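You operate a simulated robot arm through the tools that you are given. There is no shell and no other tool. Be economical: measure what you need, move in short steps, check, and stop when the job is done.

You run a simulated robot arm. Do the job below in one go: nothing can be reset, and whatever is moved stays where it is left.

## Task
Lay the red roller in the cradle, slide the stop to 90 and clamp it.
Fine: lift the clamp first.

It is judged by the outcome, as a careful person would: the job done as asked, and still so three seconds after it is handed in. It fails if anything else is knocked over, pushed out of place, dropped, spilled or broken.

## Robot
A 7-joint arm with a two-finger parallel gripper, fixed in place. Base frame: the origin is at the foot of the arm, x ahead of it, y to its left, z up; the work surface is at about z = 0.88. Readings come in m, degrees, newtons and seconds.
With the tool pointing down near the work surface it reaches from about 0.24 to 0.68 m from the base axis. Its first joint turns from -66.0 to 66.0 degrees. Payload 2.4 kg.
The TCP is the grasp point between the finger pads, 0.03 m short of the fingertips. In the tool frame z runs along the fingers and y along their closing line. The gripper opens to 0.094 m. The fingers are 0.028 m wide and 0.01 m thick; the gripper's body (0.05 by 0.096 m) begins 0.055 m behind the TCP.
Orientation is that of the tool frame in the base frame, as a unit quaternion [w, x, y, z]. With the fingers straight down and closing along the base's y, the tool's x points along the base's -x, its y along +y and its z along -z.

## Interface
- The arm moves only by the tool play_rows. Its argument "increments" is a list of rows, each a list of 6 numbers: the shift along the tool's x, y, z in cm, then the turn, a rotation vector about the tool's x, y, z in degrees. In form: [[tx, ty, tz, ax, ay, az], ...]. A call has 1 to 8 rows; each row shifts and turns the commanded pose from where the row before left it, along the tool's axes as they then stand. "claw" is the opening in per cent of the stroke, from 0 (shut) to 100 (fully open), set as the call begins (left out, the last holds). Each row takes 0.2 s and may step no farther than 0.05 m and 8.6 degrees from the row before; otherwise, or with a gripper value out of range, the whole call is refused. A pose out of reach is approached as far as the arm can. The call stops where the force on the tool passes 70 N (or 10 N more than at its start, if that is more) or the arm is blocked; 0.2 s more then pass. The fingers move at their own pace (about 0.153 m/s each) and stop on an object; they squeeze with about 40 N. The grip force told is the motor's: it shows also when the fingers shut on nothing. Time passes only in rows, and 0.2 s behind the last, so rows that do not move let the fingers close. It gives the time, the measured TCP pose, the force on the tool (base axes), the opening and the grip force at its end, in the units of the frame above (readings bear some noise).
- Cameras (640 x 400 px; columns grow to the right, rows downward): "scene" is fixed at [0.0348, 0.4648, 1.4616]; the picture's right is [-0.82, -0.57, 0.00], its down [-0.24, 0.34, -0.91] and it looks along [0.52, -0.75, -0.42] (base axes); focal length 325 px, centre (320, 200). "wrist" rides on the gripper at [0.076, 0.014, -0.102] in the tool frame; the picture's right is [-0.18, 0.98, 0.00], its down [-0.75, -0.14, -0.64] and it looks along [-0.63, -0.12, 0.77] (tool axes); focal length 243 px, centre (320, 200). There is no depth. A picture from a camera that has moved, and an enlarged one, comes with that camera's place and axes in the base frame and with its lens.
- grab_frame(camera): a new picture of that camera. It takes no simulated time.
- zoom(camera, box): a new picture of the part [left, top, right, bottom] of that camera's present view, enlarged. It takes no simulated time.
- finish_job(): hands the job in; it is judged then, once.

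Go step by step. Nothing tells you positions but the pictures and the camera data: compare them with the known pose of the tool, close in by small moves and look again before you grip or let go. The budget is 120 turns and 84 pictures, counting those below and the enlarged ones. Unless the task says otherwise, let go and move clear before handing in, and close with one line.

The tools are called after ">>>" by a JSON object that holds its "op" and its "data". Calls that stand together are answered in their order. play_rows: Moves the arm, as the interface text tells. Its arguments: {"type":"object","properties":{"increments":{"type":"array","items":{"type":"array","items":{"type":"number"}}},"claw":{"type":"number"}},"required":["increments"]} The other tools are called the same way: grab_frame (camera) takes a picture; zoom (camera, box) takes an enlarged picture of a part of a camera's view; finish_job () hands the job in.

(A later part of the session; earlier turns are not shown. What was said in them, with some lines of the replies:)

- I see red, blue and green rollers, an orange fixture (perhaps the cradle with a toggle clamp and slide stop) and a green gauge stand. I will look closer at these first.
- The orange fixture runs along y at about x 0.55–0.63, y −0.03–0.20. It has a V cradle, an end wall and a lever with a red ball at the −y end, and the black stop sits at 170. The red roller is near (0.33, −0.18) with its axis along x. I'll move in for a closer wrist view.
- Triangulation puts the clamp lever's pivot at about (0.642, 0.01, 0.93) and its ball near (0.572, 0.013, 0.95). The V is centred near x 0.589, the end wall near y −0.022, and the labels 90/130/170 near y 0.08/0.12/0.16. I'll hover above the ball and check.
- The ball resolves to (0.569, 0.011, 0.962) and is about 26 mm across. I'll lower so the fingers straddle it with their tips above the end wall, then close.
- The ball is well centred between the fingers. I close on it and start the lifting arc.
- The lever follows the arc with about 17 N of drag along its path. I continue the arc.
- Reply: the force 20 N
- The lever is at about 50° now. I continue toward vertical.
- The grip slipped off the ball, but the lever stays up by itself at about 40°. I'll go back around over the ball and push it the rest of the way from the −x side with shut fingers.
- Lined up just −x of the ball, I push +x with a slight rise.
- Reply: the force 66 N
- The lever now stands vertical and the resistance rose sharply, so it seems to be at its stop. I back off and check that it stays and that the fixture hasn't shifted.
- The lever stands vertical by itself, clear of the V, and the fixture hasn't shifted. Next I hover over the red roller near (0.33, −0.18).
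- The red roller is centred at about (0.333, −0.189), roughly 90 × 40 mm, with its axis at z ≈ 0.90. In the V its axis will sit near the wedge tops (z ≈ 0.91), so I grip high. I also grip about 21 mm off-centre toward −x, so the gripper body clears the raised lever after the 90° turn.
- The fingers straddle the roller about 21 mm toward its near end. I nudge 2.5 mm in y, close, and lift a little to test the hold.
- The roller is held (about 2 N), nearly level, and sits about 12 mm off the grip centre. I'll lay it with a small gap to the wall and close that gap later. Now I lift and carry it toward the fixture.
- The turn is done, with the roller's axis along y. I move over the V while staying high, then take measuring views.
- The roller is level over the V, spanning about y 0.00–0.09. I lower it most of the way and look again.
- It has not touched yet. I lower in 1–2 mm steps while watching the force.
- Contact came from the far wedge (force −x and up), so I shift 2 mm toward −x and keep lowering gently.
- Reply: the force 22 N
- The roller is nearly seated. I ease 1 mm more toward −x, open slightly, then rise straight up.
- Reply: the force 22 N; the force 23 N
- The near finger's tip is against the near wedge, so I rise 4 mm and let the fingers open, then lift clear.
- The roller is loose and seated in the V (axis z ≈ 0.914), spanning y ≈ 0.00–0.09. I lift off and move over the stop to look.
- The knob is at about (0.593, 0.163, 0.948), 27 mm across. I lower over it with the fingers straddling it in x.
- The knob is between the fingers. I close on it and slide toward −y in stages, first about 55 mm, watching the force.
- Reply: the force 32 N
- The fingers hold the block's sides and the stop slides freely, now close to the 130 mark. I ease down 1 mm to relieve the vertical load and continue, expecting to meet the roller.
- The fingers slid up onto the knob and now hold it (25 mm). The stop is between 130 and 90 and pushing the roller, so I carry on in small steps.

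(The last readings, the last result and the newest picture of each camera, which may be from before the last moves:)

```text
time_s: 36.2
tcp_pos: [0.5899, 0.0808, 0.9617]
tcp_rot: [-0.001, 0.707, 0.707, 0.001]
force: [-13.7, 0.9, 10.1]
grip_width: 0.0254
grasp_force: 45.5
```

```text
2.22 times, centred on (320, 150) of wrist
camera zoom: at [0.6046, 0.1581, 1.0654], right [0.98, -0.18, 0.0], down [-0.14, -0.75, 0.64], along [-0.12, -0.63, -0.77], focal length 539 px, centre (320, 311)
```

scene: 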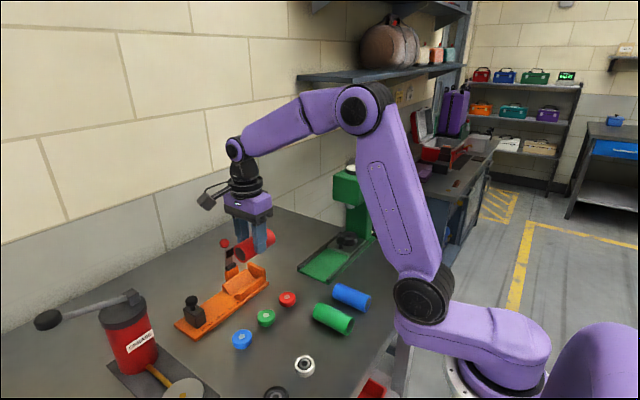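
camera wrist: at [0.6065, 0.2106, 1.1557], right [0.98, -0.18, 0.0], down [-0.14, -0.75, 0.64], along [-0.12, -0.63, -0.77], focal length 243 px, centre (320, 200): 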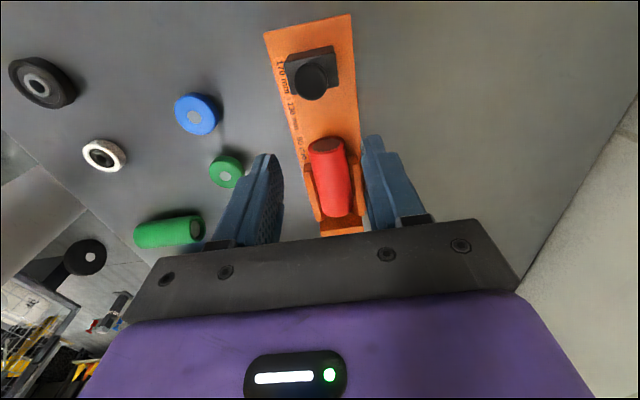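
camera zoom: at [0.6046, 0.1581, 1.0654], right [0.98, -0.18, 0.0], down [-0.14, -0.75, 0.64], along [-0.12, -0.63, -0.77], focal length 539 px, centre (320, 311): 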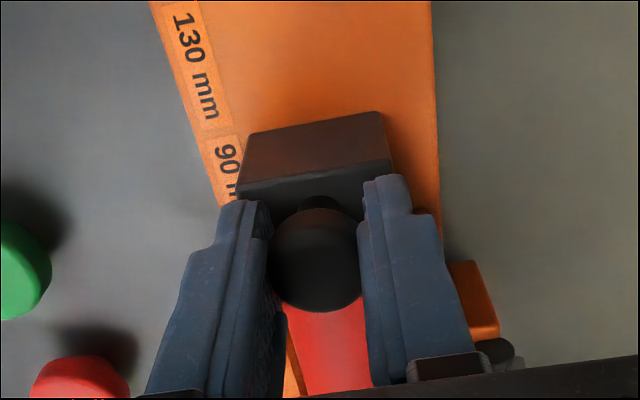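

The stop is about 4–5 mm short of centring on the 90 label, and the roller still shows a small gap to the wall. I creep on and watch for a force rise.

>>> {"op": "play_rows", "data": {"increments": [[-0.15, 0, -0.05, 0, 0, 0], [-0.15, 0, 0, 0, 0, 0], [0, 0, 0, 0, 0, 0]]}}

>>> {"op": "zoom", "data": {"camera": "scene", "box": [212, 255, 276, 303]}}

>>> {"op": "zoom", "data": {"camera": "wrist", "box": [220, 60, 420, 240]}}

```text
time_s: 37.0
tcp_pos: [0.5905, 0.0788, 0.9622]
tcp_rot: [-0.001, 0.708, 0.707, -0.001]
force: [-5.9, 0.7, -8.5]
grip_width: 0.0251
grasp_force: 44.7
```

```text
8.33 times, centred on (244, 279) of scene
camera zoom: at [0.0348, 0.4649, 1.4616], right [-0.82, -0.57, 0.0], down [-0.24, 0.34, -0.91], along [0.52, -0.75, -0.42], focal length 2708 px, centre (953, -458)
```

zoom: 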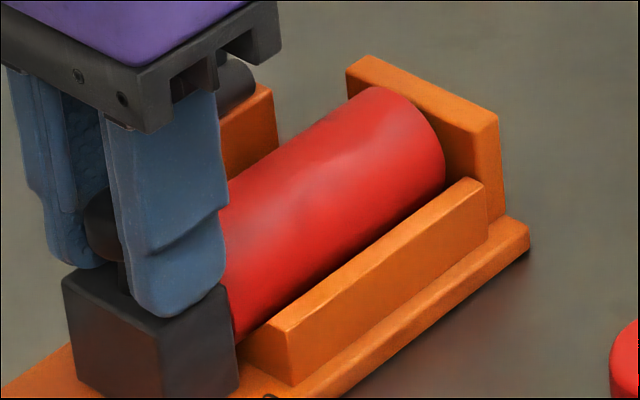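

```text
2.22 times, centred on (320, 150) of wrist
camera zoom: at [0.6048, 0.155, 1.0654], right [0.98, -0.18, 0.0], down [-0.14, -0.75, 0.64], along [-0.12, -0.63, -0.77], focal length 539 px, centre (320, 311)
```

zoom: 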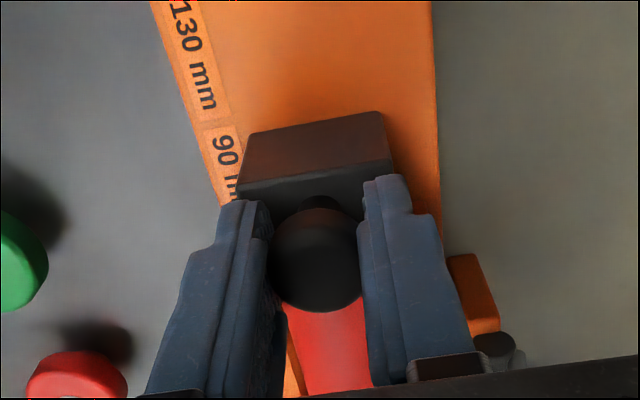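

Still no force rise along y. I creep a further 3 mm.

>>> {"op": "play_rows", "data": {"increments": [[-0.1, 0, 0.05, 0, 0, 0], [-0.1, 0, 0, 0, 0, 0], [-0.1, 0, 0, 0, 0, 0], [0, 0, 0, 0, 0, 0]]}}

>>> {"op": "zoom", "data": {"camera": "scene", "box": [212, 255, 276, 303]}}

>>> {"op": "zoom", "data": {"camera": "wrist", "box": [220, 60, 420, 240]}}

```text
time_s: 38.0
tcp_pos: [0.5902, 0.0767, 0.9615]
tcp_rot: [0.0, 0.706, 0.708, -0.001]
force: [-6.7, 4.4, -14.5]
grip_width: 0.0252
grasp_force: 45.0
```

```text
8.33 times, centred on (244, 279) of scene
camera zoom: at [0.0349, 0.465, 1.4615], right [-0.82, -0.57, 0.0], down [-0.24, 0.34, -0.91], along [0.52, -0.75, -0.42], focal length 2708 px, centre (953, -458)
```

zoom: 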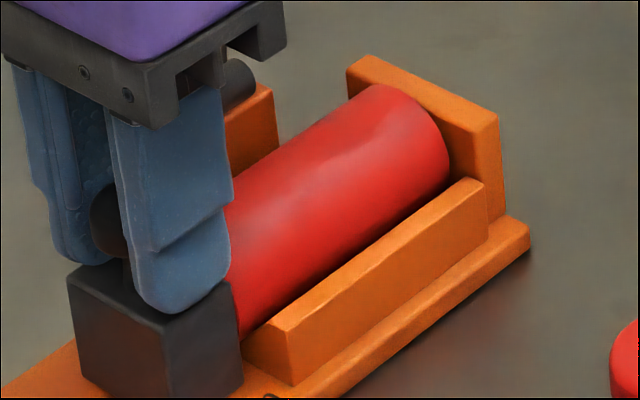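

```text
2.22 times, centred on (320, 150) of wrist
camera zoom: at [0.6047, 0.1533, 1.0655], right [0.98, -0.18, 0.0], down [-0.14, -0.75, 0.64], along [-0.12, -0.63, -0.77], focal length 539 px, centre (320, 311)
```

zoom: 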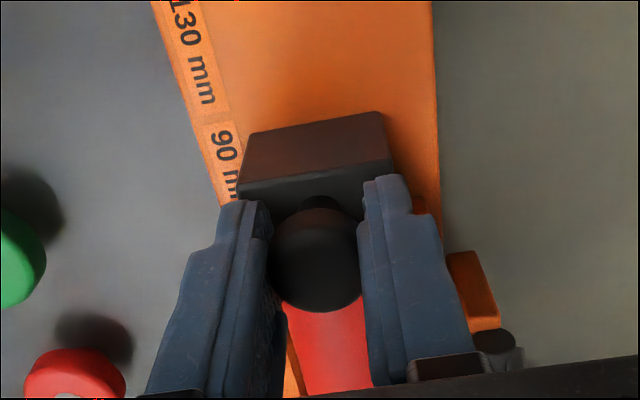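

By estimate the roller's far end is about 2–3 mm from the wall. I creep on until it makes contact.

>>> {"op": "play_rows", "data": {"increments": [[-0.1, 0, 0.05, 0, 0, 0], [-0.1, 0, 0, 0, 0, 0], [0, 0, 0, 0, 0, 0]]}}

>>> {"op": "zoom", "data": {"camera": "scene", "box": [212, 255, 276, 303]}}

```text
time_s: 38.8
tcp_pos: [0.5901, 0.0765, 0.9624]
tcp_rot: [-0.001, 0.706, 0.708, 0.001]
force: [-10.4, 15.7, -5.6]
grip_width: 0.0253
grasp_force: 45.2
```

```text
8.33 times, centred on (244, 279) of scene
camera zoom: at [0.0346, 0.4653, 1.4614], right [-0.82, -0.57, 0.0], down [-0.24, 0.34, -0.91], along [0.52, -0.75, -0.42], focal length 2708 px, centre (953, -458)
```

zoom: 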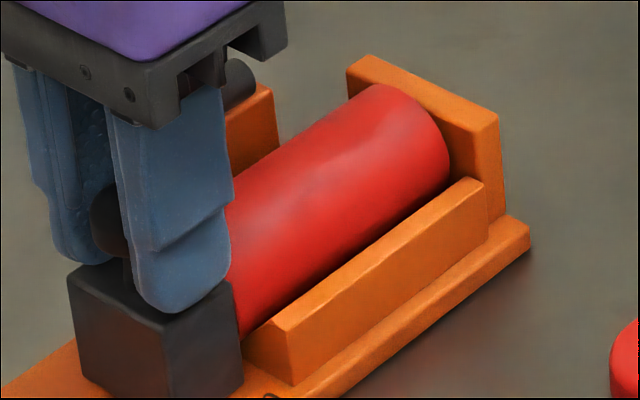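

The force rose to 16 N with no movement, so the roller is snug between wall and stop, with the stop at 90. I open and lift straight off.

>>> {"op": "play_rows", "data": {"increments": [[0, 0, 0, 0, 0, 0], [0, 0, 0, 0, 0, 0], [0, 0, -2, 0, 0, 0], [0, 0, -4, 0, 0, 0], [3, 0, -4, 0, 0, 0], [4, 0, 0, 0, 0, 0], [0, 0, 0, 0, 0, 0]], "claw": 60}}

>>> {"op": "zoom", "data": {"camera": "scene", "box": [160, 230, 288, 330]}}

>>> {"op": "grab_frame", "data": {"camera": "wrist"}}

```text
time_s: 40.4
tcp_pos: [0.5924, 0.1453, 1.061]
tcp_rot: [0.001, 0.707, 0.707, 0.0]
force: [-0.1, -0.2, 0.6]
grip_width: 0.0564
grasp_force: 0.1
```

```text
4.00 times, centred on (224, 280) of scene
camera zoom: at [0.0348, 0.4649, 1.4616], right [-0.82, -0.57, 0.0], down [-0.24, 0.34, -0.91], along [0.52, -0.75, -0.42], focal length 1300 px, centre (704, -120)
```

zoom: 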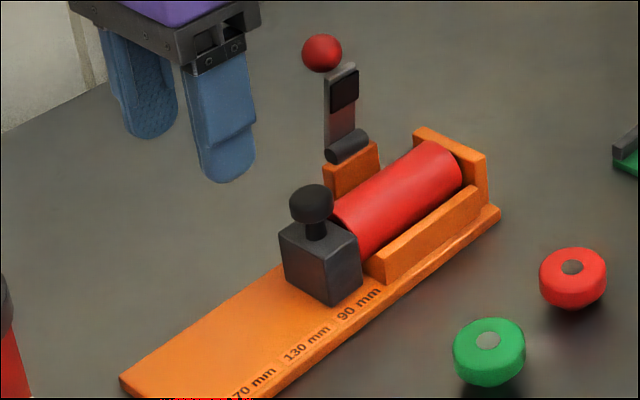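

```text
35 pictures are left
camera wrist: at [0.6065, 0.2213, 1.1642], right [0.98, -0.18, 0.0], down [-0.14, -0.75, 0.64], along [-0.12, -0.63, -0.77], focal length 243 px, centre (320, 200)
```

wrist: 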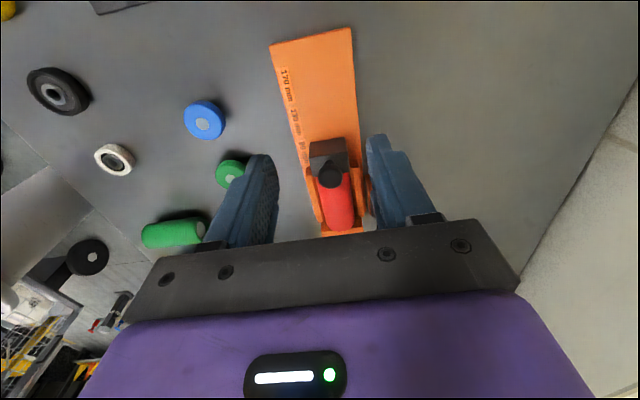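

The stop now lines up with the 90 label, with the roller snug. Next I close the clamp. I'll straddle the ball widely in x, with the +x finger behind it, and check before pushing.

>>> {"op": "play_rows", "data": {"increments": [[-3.4, 1.1, -0.5, 0, 0, 0], [-3.4, 1.2, 0, 0, 0, 0], [-3.4, 1.2, 0, 0, 0, 0], [-3.2, 1.1, 0, 0, 0, 0], [0, 0, 0, 0, 0, 0]], "claw": 85}}

>>> {"op": "zoom", "data": {"camera": "scene", "box": [190, 210, 286, 282]}}

>>> {"op": "grab_frame", "data": {"camera": "wrist"}}

```text
time_s: 41.6
tcp_pos: [0.6355, 0.0112, 1.0656]
tcp_rot: [0.0, 0.707, 0.707, 0.0]
force: [-0.6, 0.2, 0.3]
grip_width: 0.0798
grasp_force: 0.2
```

```text
5.56 times, centred on (238, 246) of scene
camera zoom: at [0.0348, 0.4648, 1.4616], right [-0.82, -0.57, 0.0], down [-0.24, 0.34, -0.91], along [0.52, -0.75, -0.42], focal length 1805 px, centre (776, -56)
```

zoom: 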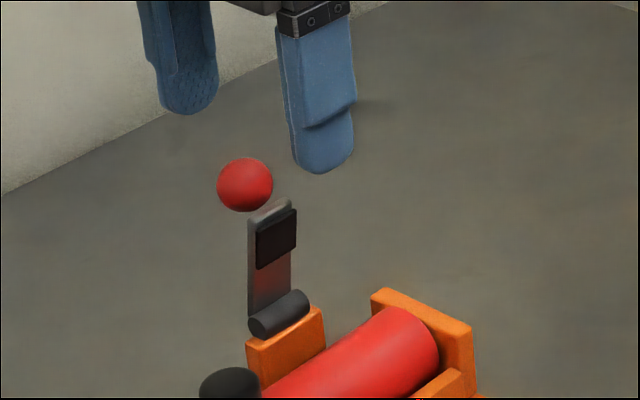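

```text
33 pictures are left
camera wrist: at [0.65, 0.0869, 1.1686], right [0.98, -0.18, 0.0], down [-0.14, -0.75, 0.64], along [-0.12, -0.63, -0.77], focal length 243 px, centre (320, 200)
```

wrist: 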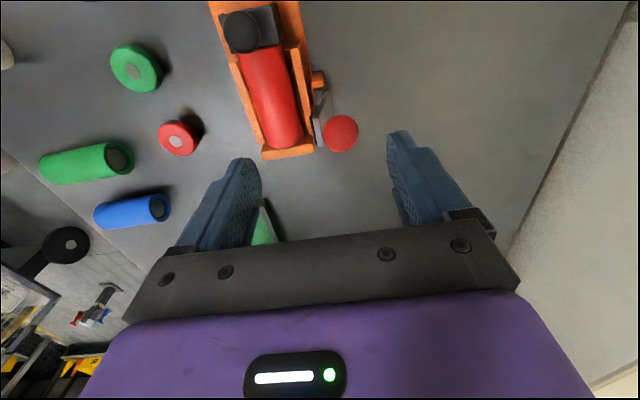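

The ball is at about (0.651, 0.012, 1.003), between the fingers. I lower 5 cm and then drag −x, with the +x finger pushing the ball over along its arc.

>>> {"op": "play_rows", "data": {"increments": [[0, 0.1, 2.5, 0, 0, 0], [0, 0, 2.3, 0, 0, 0], [0, -1.0, 0, 0, 0, 0], [0, -1.0, 0, 0, 0, 0], [0, -1.0, 0.1, 0, 0, 0], [0, 0, 0, 0, 0, 0]]}}

>>> {"op": "zoom", "data": {"camera": "scene", "box": [190, 210, 286, 282]}}

```text
time_s: 43.0
tcp_pos: [0.6071, 0.0102, 1.0168]
tcp_rot: [0.0, 0.708, 0.706, 0.0]
force: [-0.6, -0.6, -0.5]
grip_width: 0.0797
grasp_force: 0.0
```

```text
5.56 times, centred on (238, 246) of scene
camera zoom: at [0.0348, 0.4648, 1.4616], right [-0.82, -0.57, 0.0], down [-0.24, 0.34, -0.91], along [0.52, -0.75, -0.42], focal length 1805 px, centre (776, -56)
```

zoom: 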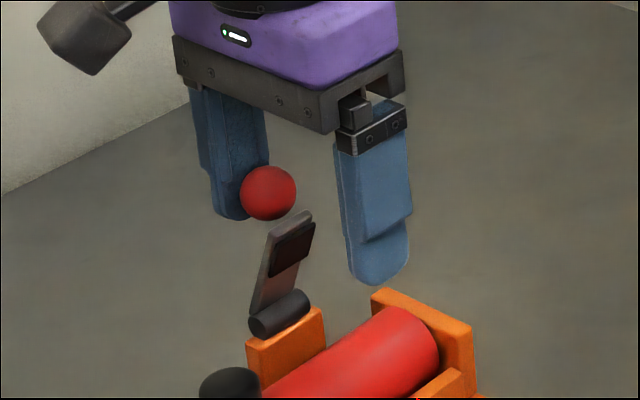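

It follows well. I continue along the arc, lowering as the ball descends.

>>> {"op": "play_rows", "data": {"increments": [[0, -1.0, 0.2, 0, 0, 0], [0, -1.0, 0.4, 0, 0, 0], [0, -1.0, 0.5, 0, 0, 0], [0, -1.0, 0.7, 0, 0, 0], [0, -0.8, 0.9, 0, 0, 0], [0, 0, 0, 0, 0, 0]]}}

>>> {"op": "zoom", "data": {"camera": "scene", "box": [200, 225, 296, 297]}}

```text
time_s: 44.4
tcp_pos: [0.5596, 0.0103, 0.9906]
tcp_rot: [0.0, 0.707, 0.707, 0.0]
force: [-0.8, -0.4, -0.3]
grip_width: 0.0803
grasp_force: 0.1
```

```text
5.56 times, centred on (248, 261) of scene
camera zoom: at [0.0348, 0.4648, 1.4616], right [-0.82, -0.57, 0.0], down [-0.24, 0.34, -0.91], along [0.52, -0.75, -0.42], focal length 1805 px, centre (720, -139)
```

zoom: 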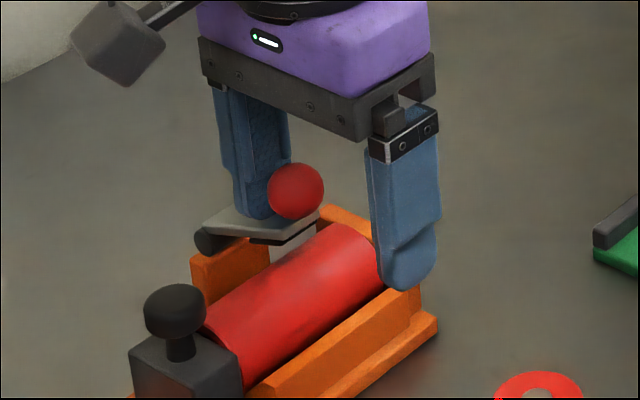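

The lever is almost down, with the ball near (0.587, 0.012, 0.977). I rise, shut the fingers and press the ball down from above.

>>> {"op": "play_rows", "data": {"increments": [[0, 0, -3, 0, 0, 0], [0, 0, -3, 0, 0, 0], [0.1, 0.9, 0, 0, 0, 0], [0, 0.9, 0, 0, 0, 0], [0, 0, 0, 0, 0, 0]]}}

>>> {"op": "play_rows", "data": {"increments": [[0, 0, 0, 0, 0, 0], [0, 0, 0, 0, 0, 0], [0, 0, 1.5, 0, 0, 0], [0, 0, 0.7, 0, 0, 0], [0, 0, 0.5, 0, 0, 0], [0, 0, 0.5, 0, 0, 0], [0, 0, 0, 0, 0, 0]], "claw": 0}}

>>> {"op": "zoom", "data": {"camera": "scene", "box": [200, 225, 296, 297]}}

```text
time_s: 45.6
tcp_pos: [0.578, 0.0114, 1.0494]
tcp_rot: [0.0, 0.707, 0.707, -0.001]
force: [-0.7, -0.5, -0.5]
grip_width: 0.0799
grasp_force: 0.2
```

```text
time_s: 47.2
tcp_pos: [0.5776, 0.0106, 1.0183]
tcp_rot: [0.001, 0.707, 0.707, 0.0]
force: [0.6, -0.1, -0.1]
grip_width: 0.0003
grasp_force: 33.4
```

```text
5.56 times, centred on (248, 261) of scene
camera zoom: at [0.0348, 0.4648, 1.4616], right [-0.82, -0.57, 0.0], down [-0.24, 0.34, -0.91], along [0.52, -0.75, -0.42], focal length 1805 px, centre (720, -139)
```

zoom: 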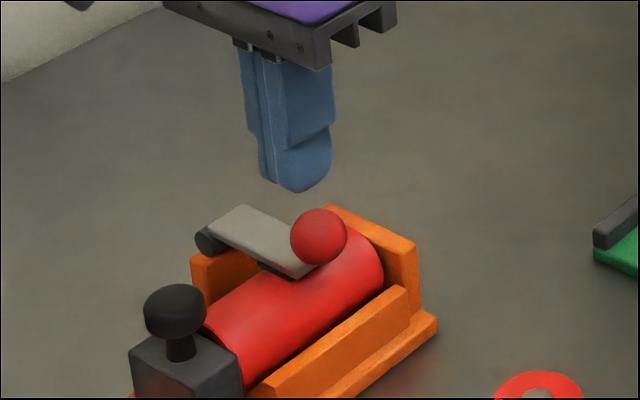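

The lever has come down to its original closed position on the roller. I press lightly on the ball to make sure it is home.

>>> {"op": "play_rows", "data": {"increments": [[0, -0.7, 0, 0, 0, 0], [0, 0, 0.6, 0, 0, 0], [0, 0, 0.4, 0, 0, 0], [0, 0, 0.3, 0, 0, 0], [0, 0, 0.2, 0, 0, 0], [0, 0, 0, 0, 0, 0]]}}

>>> {"op": "zoom", "data": {"camera": "scene", "box": [200, 225, 296, 297]}}

```text
time_s: 48.6
tcp_pos: [0.5703, 0.0105, 1.0033]
tcp_rot: [0.0, 0.706, 0.708, 0.0]
force: [-0.4, 0.2, -0.3]
grip_width: 0.0
grasp_force: 32.7
```

```text
5.56 times, centred on (248, 261) of scene
camera zoom: at [0.0348, 0.4648, 1.4616], right [-0.82, -0.57, 0.0], down [-0.24, 0.34, -0.91], along [0.52, -0.75, -0.42], focal length 1805 px, centre (720, -139)
```

zoom: 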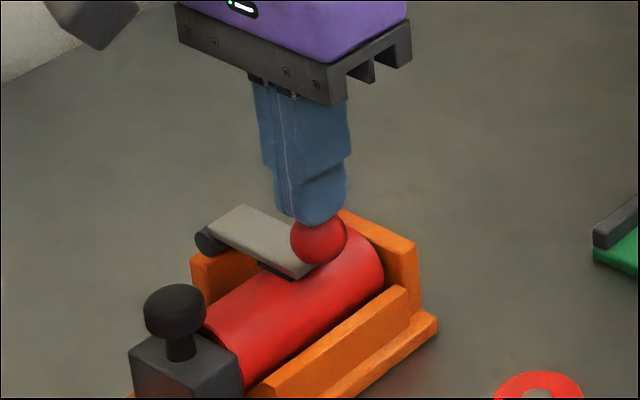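

>>> {"op": "play_rows", "data": {"increments": [[0, 0, 0.2, 0, 0, 0], [0, 0, 0.2, 0, 0, 0], [0, 0, 0.2, 0, 0, 0], [0, 0, 0, 0, 0, 0]]}}

```text
time_s: 49.6
tcp_pos: [0.5706, 0.0118, 1.0029]
tcp_rot: [0.002, 0.707, 0.707, 0.002]
force: [-18.6, -0.6, 55.2]
grip_width: 0.0001
grasp_force: 32.8
```

The ball resisted firmly (55 N) without moving, so the clamp is home. I lift clear and do a final check.

>>> {"op": "play_rows", "data": {"increments": [[0, 0, -1, 0, 0, 0], [0, 0, -4, 0, 0, 0], [0, 0, -4.5, 0, 0, 0], [0, -4.5, -2, 0, 0, 0], [0, -4.5, 0, 0, 0, 0], [0, -4.5, 0, 0, 0, 0], [0, 0, 0, 0, 0, 0]]}}

>>> {"op": "zoom", "data": {"camera": "scene", "box": [160, 230, 288, 330]}}

>>> {"op": "zoom", "data": {"camera": "scene", "box": [200, 250, 280, 310]}}

>>> {"op": "grab_frame", "data": {"camera": "scene"}}

```text
time_s: 51.2
tcp_pos: [0.4356, 0.0104, 1.1123]
tcp_rot: [-0.001, 0.707, 0.707, 0.0]
force: [0.5, 0.5, 0.1]
grip_width: 0.0
grasp_force: 32.2
```

```text
4.00 times, centred on (224, 280) of scene
camera zoom: at [0.0348, 0.4648, 1.4616], right [-0.82, -0.57, 0.0], down [-0.24, 0.34, -0.91], along [0.52, -0.75, -0.42], focal length 1300 px, centre (704, -120)
```

zoom: 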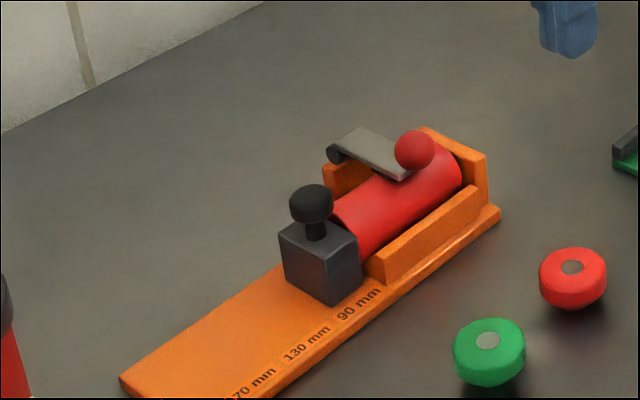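

```text
6.67 times, centred on (240, 280) of scene
camera zoom: at [0.0348, 0.4648, 1.4616], right [-0.82, -0.57, 0.0], down [-0.24, 0.34, -0.91], along [0.52, -0.75, -0.42], focal length 2166 px, centre (853, -333)
```

zoom: 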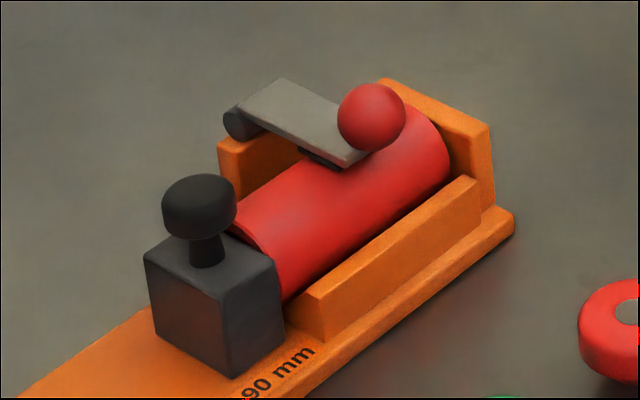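

```text
26 pictures are left
```

scene: 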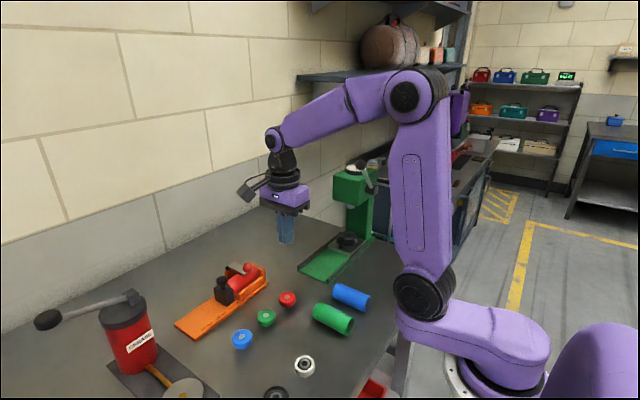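

The roller lies in the cradle against the end wall, the stop is on the 90 mark touching it, and the clamp is down on it. Nothing else has been disturbed and the arm is clear.

>>> {"op": "finish_job", "data": {}}

```text
The job is handed in.
```

I lifted the clamp, laid the red roller in the cradle against the end wall, slid the stop to 90 against it, and closed the clamp on it; the arm is clear and nothing else was moved.
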